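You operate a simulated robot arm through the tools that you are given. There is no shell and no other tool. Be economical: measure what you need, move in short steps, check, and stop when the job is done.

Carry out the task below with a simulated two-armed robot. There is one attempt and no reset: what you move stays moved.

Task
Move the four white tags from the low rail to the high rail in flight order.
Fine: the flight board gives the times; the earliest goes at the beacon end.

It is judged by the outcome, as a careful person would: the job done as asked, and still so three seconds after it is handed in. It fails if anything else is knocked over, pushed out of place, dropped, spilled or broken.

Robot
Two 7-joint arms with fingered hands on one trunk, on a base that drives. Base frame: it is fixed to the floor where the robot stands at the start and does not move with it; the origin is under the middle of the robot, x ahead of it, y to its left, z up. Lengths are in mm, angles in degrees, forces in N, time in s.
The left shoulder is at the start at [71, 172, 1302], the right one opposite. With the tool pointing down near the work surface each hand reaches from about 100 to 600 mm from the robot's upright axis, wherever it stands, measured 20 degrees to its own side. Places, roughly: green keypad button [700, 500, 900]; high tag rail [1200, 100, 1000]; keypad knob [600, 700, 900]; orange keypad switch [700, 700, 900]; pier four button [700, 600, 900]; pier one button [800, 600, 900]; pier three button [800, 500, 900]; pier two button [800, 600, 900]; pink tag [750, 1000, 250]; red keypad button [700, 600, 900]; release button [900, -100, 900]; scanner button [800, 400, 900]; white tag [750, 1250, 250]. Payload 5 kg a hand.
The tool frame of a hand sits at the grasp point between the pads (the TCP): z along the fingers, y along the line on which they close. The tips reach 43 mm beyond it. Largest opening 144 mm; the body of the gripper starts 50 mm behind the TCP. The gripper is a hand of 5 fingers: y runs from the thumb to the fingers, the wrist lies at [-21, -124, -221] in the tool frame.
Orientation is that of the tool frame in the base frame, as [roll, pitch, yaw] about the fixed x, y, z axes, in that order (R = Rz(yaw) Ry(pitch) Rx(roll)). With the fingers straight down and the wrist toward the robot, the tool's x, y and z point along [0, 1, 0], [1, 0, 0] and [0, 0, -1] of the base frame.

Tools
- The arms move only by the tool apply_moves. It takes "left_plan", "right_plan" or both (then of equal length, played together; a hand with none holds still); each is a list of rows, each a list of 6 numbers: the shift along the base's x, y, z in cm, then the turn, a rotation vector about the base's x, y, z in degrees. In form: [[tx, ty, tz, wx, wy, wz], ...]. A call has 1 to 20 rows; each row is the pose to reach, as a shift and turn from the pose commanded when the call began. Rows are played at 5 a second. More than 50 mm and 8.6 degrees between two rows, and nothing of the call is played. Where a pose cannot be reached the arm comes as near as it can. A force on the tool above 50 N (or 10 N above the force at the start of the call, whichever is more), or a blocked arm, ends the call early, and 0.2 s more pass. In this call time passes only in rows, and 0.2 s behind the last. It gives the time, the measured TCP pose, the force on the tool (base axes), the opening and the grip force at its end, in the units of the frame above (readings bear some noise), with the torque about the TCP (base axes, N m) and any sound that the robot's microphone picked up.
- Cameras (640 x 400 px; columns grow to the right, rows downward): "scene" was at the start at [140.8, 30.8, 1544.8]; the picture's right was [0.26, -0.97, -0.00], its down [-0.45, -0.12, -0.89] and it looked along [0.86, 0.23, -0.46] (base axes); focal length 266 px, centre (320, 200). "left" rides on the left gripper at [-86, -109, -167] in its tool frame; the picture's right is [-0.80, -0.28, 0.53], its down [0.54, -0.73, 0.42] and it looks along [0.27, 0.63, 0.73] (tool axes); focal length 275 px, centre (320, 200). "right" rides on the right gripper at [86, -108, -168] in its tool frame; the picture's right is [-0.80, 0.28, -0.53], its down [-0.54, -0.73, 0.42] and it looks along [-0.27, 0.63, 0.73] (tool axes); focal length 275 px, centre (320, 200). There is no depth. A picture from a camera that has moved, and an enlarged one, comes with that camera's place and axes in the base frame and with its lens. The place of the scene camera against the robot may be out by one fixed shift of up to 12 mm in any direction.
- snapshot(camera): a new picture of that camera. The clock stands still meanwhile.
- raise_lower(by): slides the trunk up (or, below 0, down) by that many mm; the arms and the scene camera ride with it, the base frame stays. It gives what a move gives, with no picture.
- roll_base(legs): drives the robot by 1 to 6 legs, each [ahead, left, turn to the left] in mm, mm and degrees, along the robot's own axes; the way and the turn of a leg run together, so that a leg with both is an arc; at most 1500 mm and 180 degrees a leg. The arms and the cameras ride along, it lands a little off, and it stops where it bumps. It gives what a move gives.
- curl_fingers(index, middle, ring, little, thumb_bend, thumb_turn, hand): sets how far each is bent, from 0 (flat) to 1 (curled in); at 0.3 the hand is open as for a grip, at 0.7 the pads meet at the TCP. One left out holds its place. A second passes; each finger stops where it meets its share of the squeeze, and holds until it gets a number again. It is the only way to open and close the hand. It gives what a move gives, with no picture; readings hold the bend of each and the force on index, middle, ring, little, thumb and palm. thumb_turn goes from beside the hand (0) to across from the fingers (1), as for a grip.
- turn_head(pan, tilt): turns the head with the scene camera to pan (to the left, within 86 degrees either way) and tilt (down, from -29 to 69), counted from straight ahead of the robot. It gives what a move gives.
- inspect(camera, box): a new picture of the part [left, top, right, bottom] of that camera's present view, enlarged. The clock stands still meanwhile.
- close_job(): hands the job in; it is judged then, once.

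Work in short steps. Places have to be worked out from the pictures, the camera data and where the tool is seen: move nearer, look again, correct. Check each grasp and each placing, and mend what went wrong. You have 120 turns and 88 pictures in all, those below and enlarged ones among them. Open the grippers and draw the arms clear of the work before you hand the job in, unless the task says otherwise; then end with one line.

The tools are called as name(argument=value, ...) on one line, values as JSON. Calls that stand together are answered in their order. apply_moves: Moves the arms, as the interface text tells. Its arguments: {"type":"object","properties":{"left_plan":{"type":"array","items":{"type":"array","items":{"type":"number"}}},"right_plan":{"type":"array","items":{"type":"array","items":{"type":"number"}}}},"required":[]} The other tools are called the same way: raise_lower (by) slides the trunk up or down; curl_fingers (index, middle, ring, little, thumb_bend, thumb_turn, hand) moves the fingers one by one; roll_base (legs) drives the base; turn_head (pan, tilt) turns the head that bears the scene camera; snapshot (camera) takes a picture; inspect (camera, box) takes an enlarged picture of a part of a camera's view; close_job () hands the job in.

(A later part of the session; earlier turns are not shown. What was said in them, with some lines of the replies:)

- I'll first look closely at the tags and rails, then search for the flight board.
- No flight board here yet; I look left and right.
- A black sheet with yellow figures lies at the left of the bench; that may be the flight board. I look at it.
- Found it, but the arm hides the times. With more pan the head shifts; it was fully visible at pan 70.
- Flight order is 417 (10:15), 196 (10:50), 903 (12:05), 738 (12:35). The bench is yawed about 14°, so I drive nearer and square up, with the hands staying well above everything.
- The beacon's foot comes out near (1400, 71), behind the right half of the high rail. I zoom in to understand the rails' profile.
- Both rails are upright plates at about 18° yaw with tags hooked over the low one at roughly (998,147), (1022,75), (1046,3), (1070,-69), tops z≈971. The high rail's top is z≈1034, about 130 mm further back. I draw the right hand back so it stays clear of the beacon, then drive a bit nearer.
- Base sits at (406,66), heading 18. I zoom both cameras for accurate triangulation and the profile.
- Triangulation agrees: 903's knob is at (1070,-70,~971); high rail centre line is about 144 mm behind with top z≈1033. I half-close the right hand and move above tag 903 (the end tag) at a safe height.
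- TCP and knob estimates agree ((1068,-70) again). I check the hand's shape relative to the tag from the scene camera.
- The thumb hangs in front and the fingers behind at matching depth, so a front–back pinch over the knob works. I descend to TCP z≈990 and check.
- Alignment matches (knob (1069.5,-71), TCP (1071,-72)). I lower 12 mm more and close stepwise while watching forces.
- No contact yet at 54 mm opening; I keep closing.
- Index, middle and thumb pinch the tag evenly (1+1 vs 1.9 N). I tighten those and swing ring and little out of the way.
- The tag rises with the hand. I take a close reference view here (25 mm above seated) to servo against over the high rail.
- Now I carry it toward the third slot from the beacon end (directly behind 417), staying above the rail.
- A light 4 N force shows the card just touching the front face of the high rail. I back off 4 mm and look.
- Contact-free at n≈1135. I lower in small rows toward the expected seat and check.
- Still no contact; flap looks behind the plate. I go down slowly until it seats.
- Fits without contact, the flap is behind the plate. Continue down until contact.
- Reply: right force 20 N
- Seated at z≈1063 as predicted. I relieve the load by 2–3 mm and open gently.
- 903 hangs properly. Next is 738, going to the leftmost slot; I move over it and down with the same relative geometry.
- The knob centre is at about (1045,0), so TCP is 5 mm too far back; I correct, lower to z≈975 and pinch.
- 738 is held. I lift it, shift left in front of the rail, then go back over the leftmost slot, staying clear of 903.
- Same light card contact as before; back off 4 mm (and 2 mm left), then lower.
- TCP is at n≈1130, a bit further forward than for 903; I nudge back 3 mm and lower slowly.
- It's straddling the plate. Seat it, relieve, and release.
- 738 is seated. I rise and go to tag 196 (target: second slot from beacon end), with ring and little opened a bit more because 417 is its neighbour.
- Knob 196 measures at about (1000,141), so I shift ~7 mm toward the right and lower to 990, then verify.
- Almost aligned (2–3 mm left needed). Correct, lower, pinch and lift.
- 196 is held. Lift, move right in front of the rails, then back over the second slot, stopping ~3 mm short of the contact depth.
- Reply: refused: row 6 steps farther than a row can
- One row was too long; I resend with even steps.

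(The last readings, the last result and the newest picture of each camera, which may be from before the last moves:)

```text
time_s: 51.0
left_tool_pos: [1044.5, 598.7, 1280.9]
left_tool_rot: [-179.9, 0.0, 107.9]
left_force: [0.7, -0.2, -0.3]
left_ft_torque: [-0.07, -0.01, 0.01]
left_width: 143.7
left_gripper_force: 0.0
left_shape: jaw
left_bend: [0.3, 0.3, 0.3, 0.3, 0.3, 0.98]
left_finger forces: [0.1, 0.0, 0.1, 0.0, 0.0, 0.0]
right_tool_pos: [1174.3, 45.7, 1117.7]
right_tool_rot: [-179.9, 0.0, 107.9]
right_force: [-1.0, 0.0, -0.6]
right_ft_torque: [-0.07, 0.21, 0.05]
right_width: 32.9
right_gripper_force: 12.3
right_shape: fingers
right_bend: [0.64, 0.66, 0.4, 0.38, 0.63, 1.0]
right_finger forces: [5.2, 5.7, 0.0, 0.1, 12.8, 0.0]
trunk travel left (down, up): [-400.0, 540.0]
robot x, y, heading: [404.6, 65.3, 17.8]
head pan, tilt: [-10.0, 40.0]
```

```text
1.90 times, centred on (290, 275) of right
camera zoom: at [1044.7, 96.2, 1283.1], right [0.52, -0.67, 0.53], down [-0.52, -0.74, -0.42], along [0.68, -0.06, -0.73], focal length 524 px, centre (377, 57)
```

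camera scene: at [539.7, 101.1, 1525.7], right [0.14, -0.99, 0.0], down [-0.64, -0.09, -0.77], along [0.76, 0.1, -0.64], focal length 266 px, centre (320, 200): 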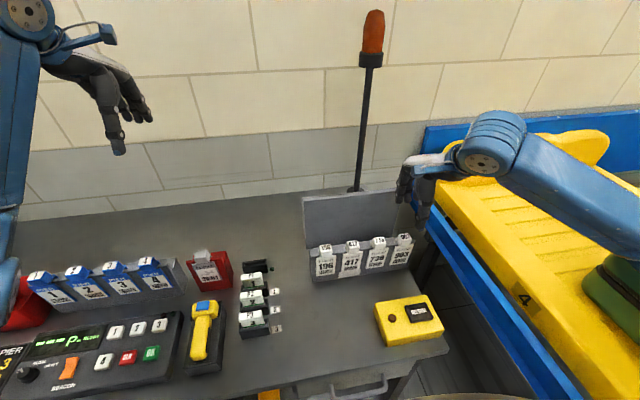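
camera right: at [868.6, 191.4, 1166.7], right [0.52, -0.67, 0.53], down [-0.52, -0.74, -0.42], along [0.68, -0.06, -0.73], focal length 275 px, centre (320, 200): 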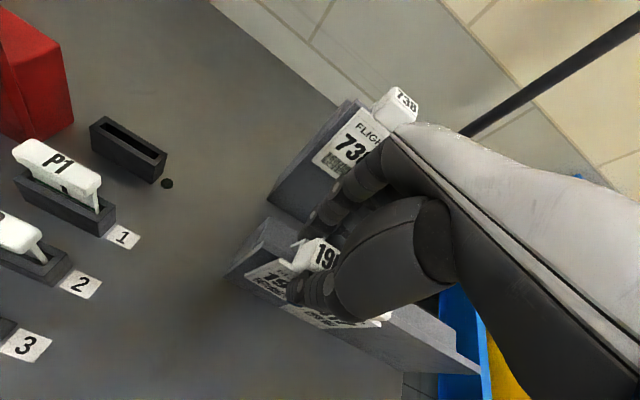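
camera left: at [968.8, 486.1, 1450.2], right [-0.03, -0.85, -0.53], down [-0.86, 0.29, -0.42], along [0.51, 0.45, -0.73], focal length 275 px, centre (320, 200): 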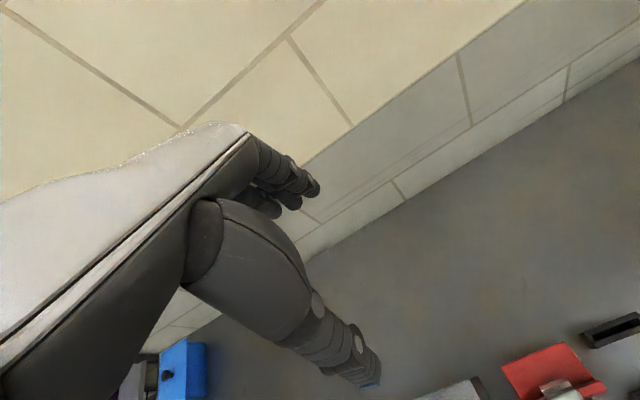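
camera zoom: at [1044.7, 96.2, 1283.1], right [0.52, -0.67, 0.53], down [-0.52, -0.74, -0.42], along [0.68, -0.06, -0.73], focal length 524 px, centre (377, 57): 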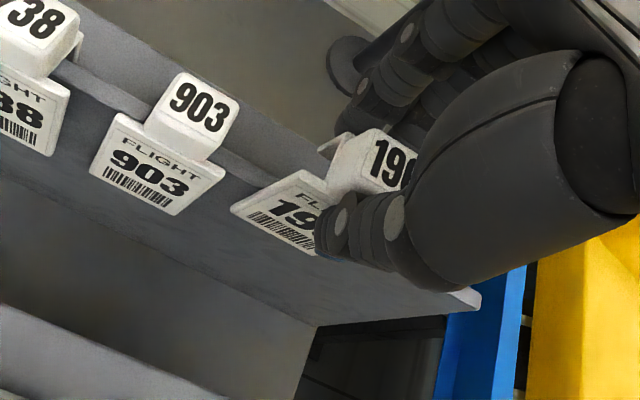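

Light touch already at n≈1131; I back off 2 mm and lower.

apply_moves(right_plan=[[-0.2, -0.06, 0, 0, 0, 0], [-0.2, -0.06, -2, 0, 0, 0], [-0.2, -0.06, -3.8, 0, 0, 0]])

inspect(camera="right", box=[200, 170, 400, 320])

```text
time_s: 51.8
left_tool_pos: [1044.6, 598.8, 1282.6]
left_tool_rot: [-179.8, -0.1, 107.8]
left_force: [0.1, -0.6, 0.2]
left_ft_torque: [0.03, 0.02, 0.01]
left_width: 144.0
left_gripper_force: 0.0
left_shape: jaw
left_bend: [0.3, 0.3, 0.3, 0.3, 0.3, 0.98]
left_finger forces: [0.0, 0.0, 0.0, 0.1, 0.1, 0.0]
right_tool_pos: [1172.8, 44.0, 1080.0]
right_tool_rot: [180.0, 0.0, 107.9]
right_force: [0.0, -0.8, -0.8]
right_ft_torque: [0.01, 0.06, 0.05]
right_width: 33.3
right_gripper_force: 12.5
right_shape: fingers
right_bend: [0.64, 0.66, 0.4, 0.38, 0.63, 1.0]
right_finger forces: [5.8, 6.1, 0.1, 0.1, 12.4, 0.0]
trunk travel left (down, up): [-400.0, 540.0]
robot x, y, heading: [405.6, 68.9, 18.1]
head pan, tilt: [-10.0, 40.0]
```

```text
2.67 times, centred on (300, 245) of right
camera zoom: at [1042.8, 94.4, 1246.5], right [0.52, -0.67, 0.53], down [-0.52, -0.74, -0.42], along [0.68, -0.06, -0.73], focal length 734 px, centre (373, 80)
```

zoom: 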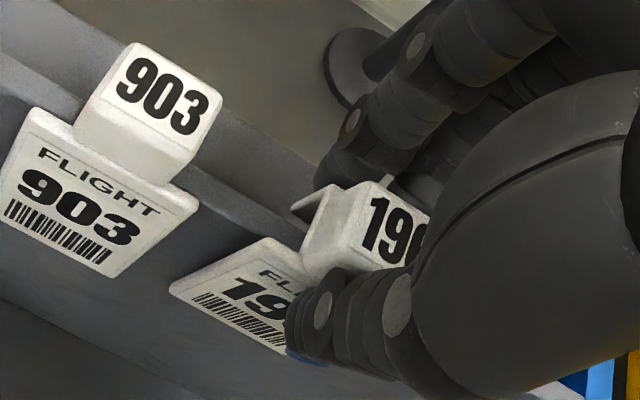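

The hook straddles the plate. Lower on to seat.

apply_moves(right_plan=[[0, 0, -0.4, 0, 0, 0], [0, 0, -0.8, 0, 0, 0], [0, 0, -1.2, 0, 0, 0], [0, 0, -1.5, 0, 0, 0], [0, 0, -1.8, 0, 0, 0]])

inspect(camera="right", box=[200, 170, 400, 320])

```text
time_s: 53.0
left_tool_pos: [1044.6, 599.3, 1283.0]
left_tool_rot: [180.0, -0.1, 107.9]
left_force: [-0.5, -1.0, -0.7]
left_ft_torque: [0.02, 0.04, -0.01]
left_width: 143.7
left_gripper_force: 0.1
left_shape: jaw
left_bend: [0.3, 0.3, 0.3, 0.3, 0.3, 0.98]
left_finger forces: [0.1, 0.0, 0.0, 0.0, 0.0, 0.0]
right_tool_pos: [1173.1, 45.4, 1063.8]
right_tool_rot: [179.7, 0.0, 107.9]
right_force: [2.3, -0.2, 14.4]
right_ft_torque: [-0.11, 0.02, 0.02]
right_width: 32.8
right_gripper_force: 15.2
right_shape: fingers
right_bend: [0.64, 0.66, 0.4, 0.38, 0.63, 1.0]
right_finger forces: [7.7, 8.7, 0.0, 0.0, 13.4, 0.1]
trunk travel left (down, up): [-400.0, 540.0]
robot x, y, heading: [403.3, 64.4, 18.0]
head pan, tilt: [-10.0, 40.0]
```

```text
2.67 times, centred on (300, 245) of right
camera zoom: at [1042.0, 94.5, 1230.4], right [0.51, -0.67, 0.53], down [-0.52, -0.74, -0.43], along [0.68, -0.06, -0.73], focal length 734 px, centre (373, 80)
```

zoom: 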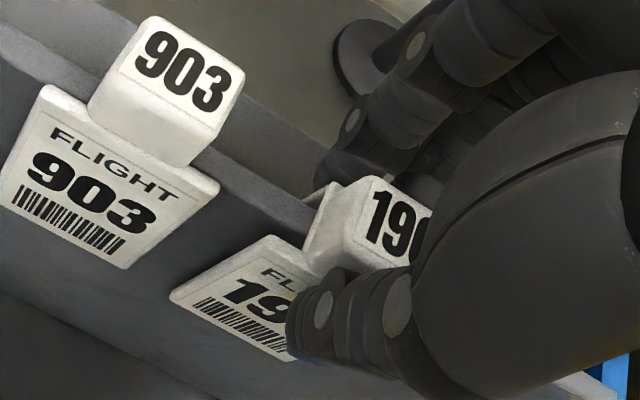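

Seated at z≈1063. Release, rise, and go over the last tag, 417.

apply_moves(right_plan=[[0, 0, 0.15, 0, 0, 0]])

curl_fingers(hand="right", index=0.58, middle=0.58, thumb_bend=0.56)

curl_fingers(hand="right", index=0.48, middle=0.48, thumb_bend=0.48)

apply_moves(right_plan=[[0, 0, 4, 0, 0, 0], [0, 0, 8, 0, 0, 0]])

inspect(camera="scene", box=[280, 150, 440, 290])

```text
time_s: 53.4
left_tool_pos: [1044.1, 598.7, 1282.1]
left_tool_rot: [180.0, 0.0, 107.8]
left_force: [0.3, 1.0, 0.3]
left_ft_torque: [0.01, 0.01, -0.01]
left_width: 143.7
left_gripper_force: 0.0
left_shape: jaw
left_bend: [0.3, 0.3, 0.3, 0.3, 0.3, 0.98]
left_finger forces: [0.0, 0.0, 0.0, 0.0, 0.1, 0.1]
right_tool_pos: [1172.7, 44.4, 1063.7]
right_tool_rot: [179.9, 0.0, 108.0]
right_force: [2.3, -0.8, 11.4]
right_ft_torque: [-0.1, -0.03, 0.01]
right_width: 32.9
right_gripper_force: 15.0
right_shape: fingers
right_bend: [0.64, 0.66, 0.4, 0.38, 0.63, 1.0]
right_finger forces: [7.8, 8.7, 0.1, 0.1, 13.1, 0.0]
trunk travel left (down, up): [-400.0, 540.0]
robot x, y, heading: [407.4, 66.1, 18.2]
head pan, tilt: [-10.0, 40.0]
```

```text
time_s: 54.4
left_tool_pos: [1044.9, 598.6, 1281.4]
left_tool_rot: [-180.0, 0.0, 107.9]
left_force: [0.2, -0.8, 0.9]
left_ft_torque: [0.01, 0.01, 0.01]
left_width: 143.6
left_gripper_force: 0.1
left_shape: jaw
left_bend: [0.3, 0.3, 0.3, 0.3, 0.3, 0.98]
left_finger forces: [0.0, 0.0, 0.0, 0.1, 0.0, 0.1]
right_tool_pos: [1172.7, 45.0, 1062.7]
right_tool_rot: [179.9, 0.0, 107.9]
right_force: [-0.3, 0.0, 1.3]
right_ft_torque: [-0.01, -0.03, -0.01]
right_width: 54.4
right_gripper_force: 0.0
right_shape: fingers
right_bend: [0.57, 0.57, 0.4, 0.38, 0.56, 1.0]
right_finger forces: [0.0, 0.0, 0.0, 0.1, 0.0, 0.0]
trunk travel left (down, up): [-400.0, 540.0]
robot x, y, heading: [404.6, 70.1, 17.9]
head pan, tilt: [-10.0, 40.0]
```

```text
time_s: 55.4
left_tool_pos: [1045.3, 598.4, 1281.4]
left_tool_rot: [-179.8, 0.0, 107.9]
left_force: [-0.7, 0.2, 0.0]
left_ft_torque: [-0.01, -0.01, -0.01]
left_width: 143.6
left_gripper_force: 0.0
left_shape: jaw
left_bend: [0.3, 0.3, 0.3, 0.3, 0.3, 0.98]
left_finger forces: [0.0, 0.1, 0.0, 0.0, 0.0, 0.0]
right_tool_pos: [1173.4, 44.8, 1062.7]
right_tool_rot: [-180.0, 0.0, 107.8]
right_force: [0.0, -0.3, -0.5]
right_ft_torque: [-0.01, 0.01, 0.01]
right_width: 84.7
right_gripper_force: 0.1
right_shape: fingers
right_bend: [0.48, 0.48, 0.4, 0.38, 0.48, 1.0]
right_finger forces: [0.1, 0.0, 0.0, 0.1, 0.1, 0.0]
trunk travel left (down, up): [-400.0, 540.0]
robot x, y, heading: [406.2, 70.7, 17.8]
head pan, tilt: [-10.0, 40.0]
```

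```text
time_s: 56.0
left_tool_pos: [1044.1, 601.0, 1281.0]
left_tool_rot: [180.0, 0.0, 108.0]
left_force: [-0.7, 0.9, 0.1]
left_ft_torque: [-0.02, 0.01, 0.02]
left_width: 143.6
left_gripper_force: 0.1
left_shape: jaw
left_bend: [0.3, 0.3, 0.3, 0.3, 0.3, 0.98]
left_finger forces: [0.0, 0.1, 0.1, 0.1, 0.0, 0.1]
right_tool_pos: [1173.1, 45.3, 1141.4]
right_tool_rot: [-179.9, 0.0, 107.9]
right_force: [-0.4, -0.1, -0.6]
right_ft_torque: [-0.04, -0.01, 0.02]
right_width: 85.0
right_gripper_force: 0.1
right_shape: fingers
right_bend: [0.48, 0.48, 0.4, 0.38, 0.48, 1.0]
right_finger forces: [0.0, 0.1, 0.1, 0.0, 0.0, 0.1]
trunk travel left (down, up): [-400.0, 540.0]
robot x, y, heading: [401.5, 67.3, 18.0]
head pan, tilt: [-10.0, 40.0]
```

```text
2.86 times, centred on (360, 220) of scene
camera zoom: at [538.7, 101.2, 1525.6], right [0.14, -0.99, 0.0], down [-0.64, -0.09, -0.77], along [0.76, 0.1, -0.64], focal length 760 px, centre (206, 143)
```

zoom: 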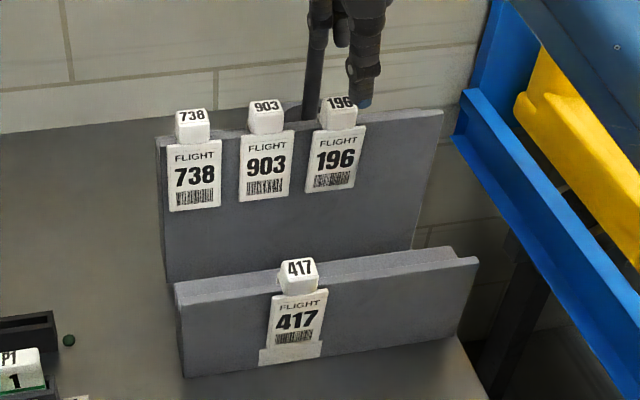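

Three tags hang well. I move over 417 and down to 990.

apply_moves(right_plan=[[-4, 0.7, 0, 0, 0, 0], [-8, 1.4, 0, 0, 0, 0], [-12, 2.1, 0, 0, 0, 0], [-15.1, 2.7, 0, 0, 0, 0], [-15.1, 2.7, -4.5, 0, 0, 0], [-15.1, 2.7, -9, 0, 0, 0], [-15.1, 2.7, -12.5, 0, 0, 0], [-15.1, 2.7, -15.2, 0, 0, 0]])

inspect(camera="right", box=[170, 150, 410, 330])

```text
time_s: 57.8
left_tool_pos: [1045.5, 599.0, 1283.6]
left_tool_rot: [180.0, 0.0, 107.9]
left_force: [0.3, -0.3, 1.3]
left_ft_torque: [0.01, 0.0, 0.01]
left_width: 143.6
left_gripper_force: 0.1
left_shape: jaw
left_bend: [0.3, 0.3, 0.3, 0.3, 0.3, 0.98]
left_finger forces: [0.0, 0.0, 0.0, 0.0, 0.1, 0.0]
right_tool_pos: [1025.1, 73.6, 989.7]
right_tool_rot: [180.0, -0.1, 107.9]
right_force: [1.6, -0.3, -0.3]
right_ft_torque: [0.0, 0.0, 0.03]
right_width: 85.3
right_gripper_force: 0.1
right_shape: fingers
right_bend: [0.48, 0.48, 0.4, 0.38, 0.48, 1.0]
right_finger forces: [0.1, 0.0, 0.0, 0.0, 0.0, 0.0]
trunk travel left (down, up): [-400.0, 540.0]
robot x, y, heading: [404.5, 64.0, 17.9]
head pan, tilt: [-10.0, 40.0]
```

```text
2.22 times, centred on (290, 240) of right
camera zoom: at [894.3, 123.1, 1157.0], right [0.52, -0.67, 0.53], down [-0.52, -0.74, -0.42], along [0.68, -0.06, -0.73], focal length 612 px, centre (387, 111)
```

zoom: 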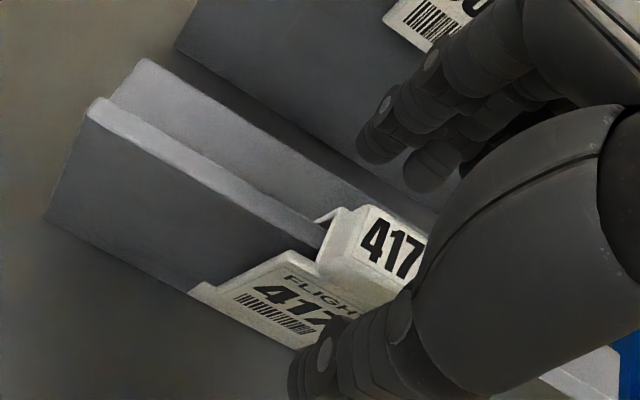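

Knob at (1023,70.5); small correction, then lower, pinch, lift.

apply_moves(right_plan=[[-0.15, -0.25, 0, 0, 0, 0], [-0.15, -0.25, -1.5, 0, 0, 0]])

curl_fingers(hand="right", index=0.63, middle=0.63, thumb_bend=0.63)

curl_fingers(hand="right", index=0.7, middle=0.7, thumb_bend=0.7)

apply_moves(right_plan=[[0, 0, 1, 0, 0, 0], [0, 0, 2.5, 0, 0, 0]])

snapshot(camera="right")

```text
time_s: 58.4
left_tool_pos: [1044.7, 599.3, 1283.2]
left_tool_rot: [-179.9, 0.0, 108.0]
left_force: [-0.6, -0.3, -0.7]
left_ft_torque: [0.04, 0.01, -0.03]
left_width: 143.7
left_gripper_force: 0.0
left_shape: jaw
left_bend: [0.3, 0.3, 0.3, 0.3, 0.3, 0.98]
left_finger forces: [0.0, 0.0, 0.0, 0.0, 0.0, 0.0]
right_tool_pos: [1022.3, 69.5, 974.2]
right_tool_rot: [179.9, -0.1, 107.9]
right_force: [0.0, 0.6, 0.9]
right_ft_torque: [0.04, -0.01, 0.02]
right_width: 85.3
right_gripper_force: 0.1
right_shape: fingers
right_bend: [0.48, 0.48, 0.4, 0.38, 0.48, 1.0]
right_finger forces: [0.0, 0.1, 0.1, 0.0, 0.0, 0.0]
trunk travel left (down, up): [-400.0, 540.0]
robot x, y, heading: [407.5, 62.5, 18.0]
head pan, tilt: [-10.0, 40.0]
```

```text
time_s: 59.4
left_tool_pos: [1045.2, 599.6, 1281.9]
left_tool_rot: [-180.0, 0.0, 107.9]
left_force: [-0.2, -0.5, 0.4]
left_ft_torque: [0.01, 0.05, -0.02]
left_width: 143.7
left_gripper_force: 0.0
left_shape: jaw
left_bend: [0.3, 0.3, 0.3, 0.3, 0.3, 0.98]
left_finger forces: [0.1, 0.0, 0.1, 0.0, 0.1, 0.0]
right_tool_pos: [1022.6, 70.9, 973.9]
right_tool_rot: [180.0, 0.0, 107.9]
right_force: [-0.2, 0.0, 0.4]
right_ft_torque: [0.0, -0.02, 0.01]
right_width: 35.8
right_gripper_force: 2.1
right_shape: fingers
right_bend: [0.62, 0.62, 0.4, 0.38, 0.62, 1.0]
right_finger forces: [1.0, 1.1, 0.0, 0.0, 2.1, 0.0]
trunk travel left (down, up): [-400.0, 540.0]
robot x, y, heading: [404.9, 65.5, 18.0]
head pan, tilt: [-10.0, 40.0]
```

```text
time_s: 60.4
left_tool_pos: [1045.3, 600.0, 1282.0]
left_tool_rot: [-179.9, 0.0, 107.9]
left_force: [-0.5, -0.1, 0.2]
left_ft_torque: [0.01, 0.01, 0.01]
left_width: 143.6
left_gripper_force: 0.1
left_shape: jaw
left_bend: [0.3, 0.3, 0.3, 0.3, 0.3, 0.98]
left_finger forces: [0.1, 0.0, 0.0, 0.0, 0.1, 0.0]
right_tool_pos: [1022.2, 71.5, 975.5]
right_tool_rot: [-180.0, -0.1, 107.9]
right_force: [1.2, -0.2, -0.2]
right_ft_torque: [0.0, -0.02, 0.04]
right_width: 33.6
right_gripper_force: 13.0
right_shape: fingers
right_bend: [0.64, 0.65, 0.4, 0.38, 0.63, 1.0]
right_finger forces: [6.3, 7.1, 0.0, 0.1, 12.2, 0.1]
trunk travel left (down, up): [-400.0, 540.0]
robot x, y, heading: [406.4, 68.3, 17.9]
head pan, tilt: [-10.0, 40.0]
```

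```text
time_s: 61.0
left_tool_pos: [1045.0, 599.4, 1282.4]
left_tool_rot: [-179.8, 0.0, 107.9]
left_force: [-0.1, 1.1, -0.3]
left_ft_torque: [-0.06, 0.01, 0.0]
left_width: 143.6
left_gripper_force: 0.1
left_shape: jaw
left_bend: [0.3, 0.3, 0.3, 0.3, 0.3, 0.98]
left_finger forces: [0.1, 0.1, 0.0, 0.1, 0.1, 0.0]
right_tool_pos: [1022.9, 70.8, 1000.8]
right_tool_rot: [179.9, 0.0, 107.9]
right_force: [-0.4, -0.6, -0.4]
right_ft_torque: [-0.02, 0.0, -0.04]
right_width: 33.4
right_gripper_force: 12.5
right_shape: fingers
right_bend: [0.64, 0.66, 0.4, 0.38, 0.63, 1.0]
right_finger forces: [6.1, 6.6, 0.0, 0.0, 12.8, 0.1]
trunk travel left (down, up): [-400.0, 540.0]
robot x, y, heading: [409.1, 67.4, 17.9]
head pan, tilt: [-10.0, 40.0]
```

```text
31 pictures are left
camera right: at [891.4, 119.6, 1167.4], right [0.52, -0.67, 0.53], down [-0.52, -0.74, -0.42], along [0.68, -0.06, -0.73], focal length 275 px, centre (320, 200)
```

right: 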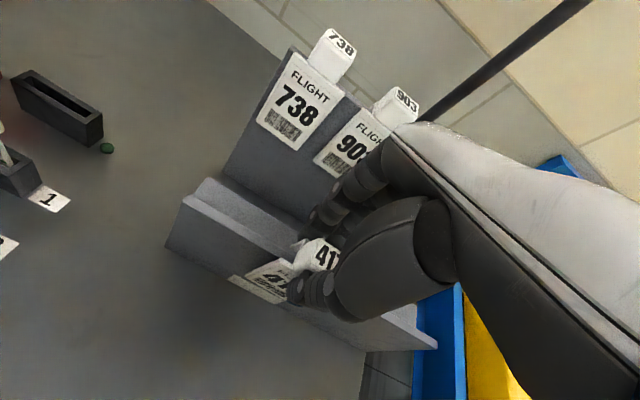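

417 is held. Same path to the slot at the beacon end.

apply_moves(right_plan=[[0, 0, 4, 0, 0, 0], [0, 0, 8, 0, 0, 0], [0, 0, 11.8, 0, 0, 0], [1.5, -4.7, 11.8, 0, 0, 0], [3, -9.4, 11.8, 0, 0, 0], [4.5, -14, 11.8, 0, 0, 0], [8.5, -12.7, 11.8, 0, 0, 0], [12.5, -11.4, 11.8, 0, 0, 0], [15.5, -10.4, 11.8, 0, 0, 0], [17, -9.9, 11.8, 0, 0, 0]])

inspect(camera="right", box=[140, 170, 440, 380])

```text
time_s: 63.2
left_tool_pos: [1044.9, 598.4, 1280.4]
left_tool_rot: [-179.9, 0.1, 107.9]
left_force: [-0.2, 0.8, -0.5]
left_ft_torque: [-0.04, 0.0, -0.01]
left_width: 143.9
left_gripper_force: 0.1
left_shape: jaw
left_bend: [0.3, 0.3, 0.3, 0.3, 0.3, 0.98]
left_finger forces: [0.1, 0.1, 0.1, 0.0, 0.0, 0.0]
right_tool_pos: [1191.8, -26.7, 1117.7]
right_tool_rot: [-179.9, 0.0, 107.9]
right_force: [0.3, 0.1, -0.9]
right_ft_torque: [0.02, 0.02, 0.03]
right_width: 33.4
right_gripper_force: 12.6
right_shape: fingers
right_bend: [0.64, 0.66, 0.4, 0.38, 0.63, 1.0]
right_finger forces: [6.2, 6.3, 0.0, 0.0, 12.5, 0.0]
trunk travel left (down, up): [-400.0, 540.0]
robot x, y, heading: [405.7, 66.8, 18.0]
head pan, tilt: [-10.0, 40.0]
```

```text
1.90 times, centred on (290, 275) of right
camera zoom: at [1062.2, 21.8, 1284.0], right [0.52, -0.67, 0.53], down [-0.52, -0.74, -0.42], along [0.68, -0.06, -0.73], focal length 524 px, centre (377, 57)
```

zoom: 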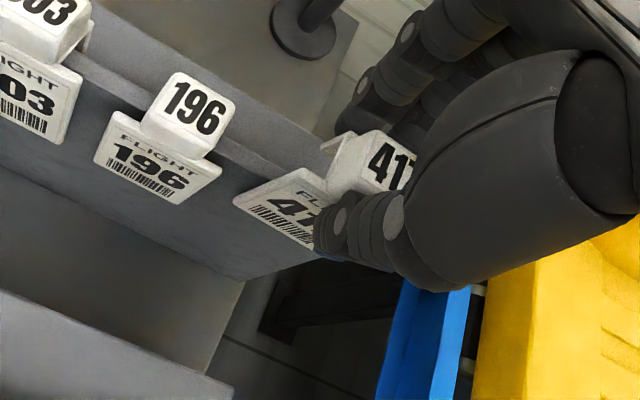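

No contact yet at n≈1125; I nudge 4 mm back and lower to 1080.

apply_moves(right_plan=[[0.38, 0.12, 0, 0, 0, 0], [0.38, 0.12, -2, 0, 0, 0], [0.38, 0.12, -3.7, 0, 0, 0]])

inspect(camera="right", box=[200, 170, 400, 320])

```text
time_s: 64.0
left_tool_pos: [1044.5, 598.7, 1282.7]
left_tool_rot: [179.9, 0.0, 107.9]
left_force: [0.4, -0.6, -0.9]
left_ft_torque: [0.02, -0.01, -0.01]
left_width: 143.8
left_gripper_force: 0.0
left_shape: jaw
left_bend: [0.3, 0.3, 0.3, 0.3, 0.3, 0.98]
left_finger forces: [0.0, 0.1, 0.0, 0.0, 0.1, 0.0]
right_tool_pos: [1194.9, -27.2, 1081.0]
right_tool_rot: [180.0, 0.0, 107.9]
right_force: [0.4, -0.5, 0.3]
right_ft_torque: [-0.02, 0.06, 0.01]
right_width: 33.6
right_gripper_force: 12.2
right_shape: fingers
right_bend: [0.64, 0.66, 0.4, 0.38, 0.63, 1.0]
right_finger forces: [5.8, 6.2, 0.1, 0.0, 12.6, 0.0]
trunk travel left (down, up): [-400.0, 540.0]
robot x, y, heading: [405.7, 67.2, 18.0]
head pan, tilt: [-10.0, 40.0]
```

```text
2.67 times, centred on (300, 245) of right
camera zoom: at [1064.4, 22.0, 1248.0], right [0.52, -0.67, 0.53], down [-0.52, -0.74, -0.42], along [0.68, -0.06, -0.73], focal length 734 px, centre (373, 80)
```

zoom: 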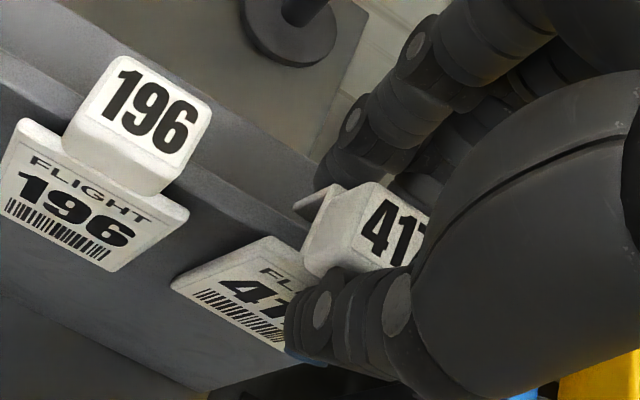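

Same picture as for 196. Seat it.

apply_moves(right_plan=[[0, 0, -0.4, 0, 0, 0], [0, 0, -0.8, 0, 0, 0], [0, 0, -1.2, 0, 0, 0], [0, 0, -1.5, 0, 0, 0], [0, 0, -1.8, 0, 0, 0]])

inspect(camera="right", box=[200, 170, 400, 320])

```text
time_s: 65.2
left_tool_pos: [1043.8, 599.0, 1281.6]
left_tool_rot: [180.0, -0.1, 107.9]
left_force: [0.8, 0.5, 0.1]
left_ft_torque: [0.02, 0.01, 0.02]
left_width: 143.6
left_gripper_force: 0.1
left_shape: jaw
left_bend: [0.3, 0.3, 0.3, 0.3, 0.3, 0.98]
left_finger forces: [0.0, 0.0, 0.0, 0.1, 0.1, 0.1]
right_tool_pos: [1192.6, -28.1, 1064.5]
right_tool_rot: [179.8, 0.0, 107.9]
right_force: [2.0, 0.7, 5.9]
right_ft_torque: [-0.07, -0.02, 0.0]
right_width: 33.3
right_gripper_force: 13.5
right_shape: fingers
right_bend: [0.64, 0.66, 0.4, 0.38, 0.63, 1.0]
right_finger forces: [6.6, 7.7, 0.1, 0.0, 12.6, 0.0]
trunk travel left (down, up): [-400.0, 540.0]
robot x, y, heading: [405.6, 63.0, 17.8]
head pan, tilt: [-10.0, 40.0]
```

```text
2.67 times, centred on (300, 245) of right
camera zoom: at [1063.4, 21.8, 1231.3], right [0.51, -0.67, 0.53], down [-0.52, -0.74, -0.42], along [0.68, -0.06, -0.73], focal length 734 px, centre (373, 80)
```

zoom: 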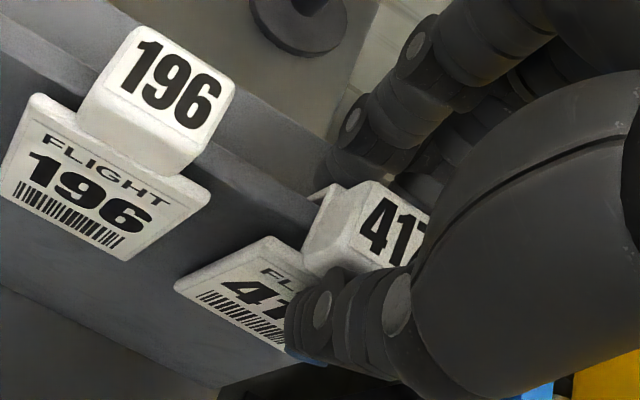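

Seated with light load. Release, rise, and draw back clear.

curl_fingers(hand="right", index=0.58, middle=0.58, thumb_bend=0.56)

curl_fingers(hand="right", index=0.45, middle=0.45, thumb_bend=0.45)

apply_moves(right_plan=[[0, 0, 4, 0, 0, 0], [0, 0, 8, 0, 0, 0], [0, 0, 12, 0, 0, 0], [0, 0, 16, 0, 0, 0], [-4, -1.5, 17, 0, 0, 0], [-8, -3, 18, 0, 0, 0], [-12, -5, 19, 0, 0, 0]])

snapshot(camera="scene")

inspect(camera="scene", box=[290, 170, 430, 290])

inspect(camera="right", box=[100, 150, 400, 350])

```text
time_s: 66.2
left_tool_pos: [1044.8, 598.5, 1283.3]
left_tool_rot: [-180.0, 0.0, 108.0]
left_force: [0.2, 0.5, -0.9]
left_ft_torque: [0.02, 0.0, -0.01]
left_width: 143.3
left_gripper_force: 0.0
left_shape: jaw
left_bend: [0.3, 0.3, 0.3, 0.3, 0.3, 0.98]
left_finger forces: [0.0, 0.0, 0.0, 0.0, 0.0, 0.1]
right_tool_pos: [1194.7, -28.0, 1063.3]
right_tool_rot: [-180.0, 0.0, 107.8]
right_force: [0.4, -0.5, -0.4]
right_ft_torque: [0.01, 0.01, -0.01]
right_width: 54.3
right_gripper_force: 0.1
right_shape: fingers
right_bend: [0.57, 0.57, 0.4, 0.38, 0.56, 1.0]
right_finger forces: [0.0, 0.0, 0.0, 0.0, 0.0, 0.0]
trunk travel left (down, up): [-400.0, 540.0]
robot x, y, heading: [406.4, 65.9, 17.8]
head pan, tilt: [-10.0, 40.0]
```

```text
time_s: 67.2
left_tool_pos: [1044.8, 598.6, 1282.1]
left_tool_rot: [-179.8, 0.0, 107.9]
left_force: [0.2, 0.5, -0.6]
left_ft_torque: [0.0, -0.01, -0.02]
left_width: 143.8
left_gripper_force: 0.1
left_shape: jaw
left_bend: [0.3, 0.3, 0.3, 0.3, 0.3, 0.98]
left_finger forces: [0.0, 0.1, 0.0, 0.1, 0.0, 0.0]
right_tool_pos: [1193.6, -27.3, 1061.5]
right_tool_rot: [179.9, -0.1, 107.9]
right_force: [-0.3, -0.3, 0.6]
right_ft_torque: [-0.01, -0.02, 0.01]
right_width: 95.7
right_gripper_force: 0.1
right_shape: fingers
right_bend: [0.45, 0.45, 0.4, 0.38, 0.45, 0.99]
right_finger forces: [0.1, 0.1, 0.0, 0.0, 0.0, 0.0]
trunk travel left (down, up): [-400.0, 540.0]
robot x, y, heading: [404.2, 66.2, 18.0]
head pan, tilt: [-10.0, 40.0]
```

```text
time_s: 68.8
left_tool_pos: [1042.2, 598.6, 1283.5]
left_tool_rot: [179.9, 0.0, 107.9]
left_force: [-1.1, 0.2, -0.2]
left_ft_torque: [0.01, -0.07, 0.02]
left_width: 143.7
left_gripper_force: 0.0
left_shape: jaw
left_bend: [0.3, 0.3, 0.3, 0.3, 0.3, 0.98]
left_finger forces: [0.0, 0.0, 0.1, 0.1, 0.0, 0.1]
right_tool_pos: [1073.4, -77.7, 1252.4]
right_tool_rot: [-180.0, -0.1, 108.0]
right_force: [-1.5, 0.0, 0.2]
right_ft_torque: [0.02, -0.06, -0.04]
right_width: 96.2
right_gripper_force: 0.0
right_shape: fingers
right_bend: [0.45, 0.45, 0.4, 0.38, 0.45, 0.99]
right_finger forces: [0.0, 0.1, 0.0, 0.0, 0.0, 0.0]
trunk travel left (down, up): [-400.0, 540.0]
robot x, y, heading: [403.1, 65.3, 18.0]
head pan, tilt: [-10.0, 40.0]
```

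```text
27 pictures are left
camera scene: at [537.1, 99.1, 1525.9], right [0.14, -0.99, 0.0], down [-0.64, -0.09, -0.77], along [0.76, 0.11, -0.64], focal length 266 px, centre (320, 200)
```

scene: 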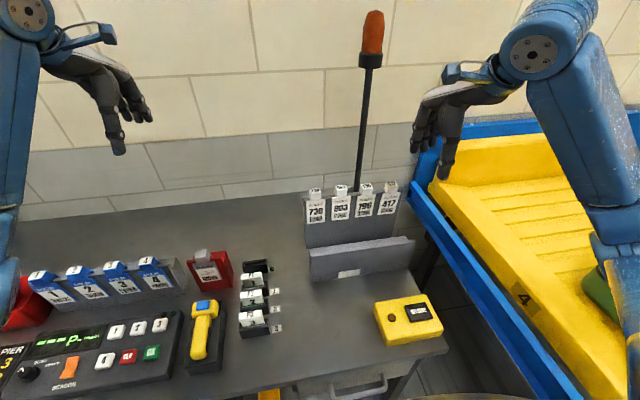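

```text
3.33 times, centred on (360, 230) of scene
camera zoom: at [537.1, 99.1, 1525.9], right [0.14, -0.99, 0.0], down [-0.64, -0.09, -0.77], along [0.76, 0.11, -0.64], focal length 887 px, centre (187, 100)
```

zoom: 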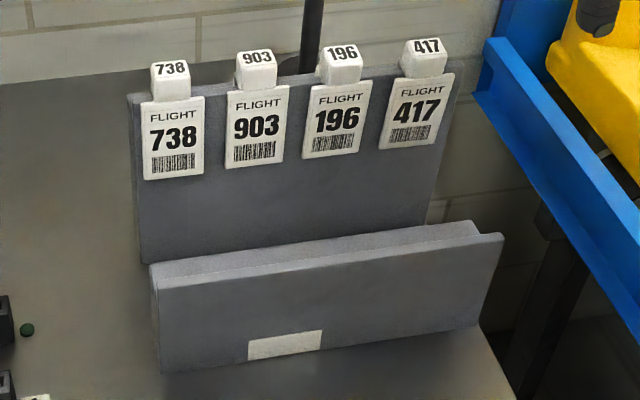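

```text
2.00 times, centred on (250, 250) of right
camera zoom: at [943.5, -28.0, 1418.4], right [0.52, -0.67, 0.53], down [-0.52, -0.74, -0.42], along [0.68, -0.06, -0.73], focal length 551 px, centre (460, 100)
```

zoom: 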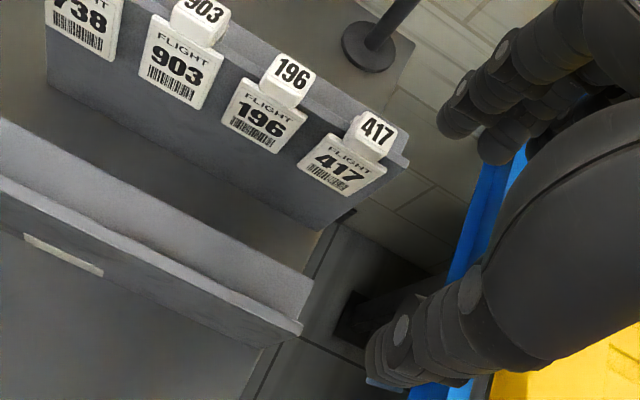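

All four hang in order from the beacon end: 417, 196, 903, 738; nothing else has moved. I open the hand fully and hand in.

curl_fingers(hand="right", index=0.3, middle=0.3, ring=0.3, little=0.3, thumb_bend=0.3)

close_job()

```text
time_s: 69.8
left_tool_pos: [1044.3, 599.6, 1281.8]
left_tool_rot: [-180.0, 0.1, 107.9]
left_force: [-0.1, -0.8, -0.3]
left_ft_torque: [0.05, 0.0, 0.01]
left_width: 143.7
left_gripper_force: 0.1
left_shape: jaw
left_bend: [0.3, 0.3, 0.3, 0.3, 0.3, 0.98]
left_finger forces: [0.0, 0.1, 0.0, 0.0, 0.0, 0.1]
right_tool_pos: [1075.0, -75.9, 1251.2]
right_tool_rot: [180.0, 0.0, 107.8]
right_force: [0.2, -0.1, 0.2]
right_ft_torque: [-0.02, 0.0, -0.03]
right_width: 148.8
right_gripper_force: 0.1
right_shape: fingers
right_bend: [0.3, 0.3, 0.3, 0.3, 0.3, 0.98]
right_finger forces: [0.1, 0.0, 0.1, 0.0, 0.0, 0.1]
trunk travel left (down, up): [-400.0, 540.0]
robot x, y, heading: [405.8, 68.6, 18.0]
head pan, tilt: [-10.0, 40.0]
```

```text
The job is handed in.
```

All four white tags now hang on the high rail in flight order from the beacon end: 417 (10:15), 196 (10:50), 903 (12:05), 738 (12:35); the hands are open and clear, nothing else was seen to move, and the job is handed in.
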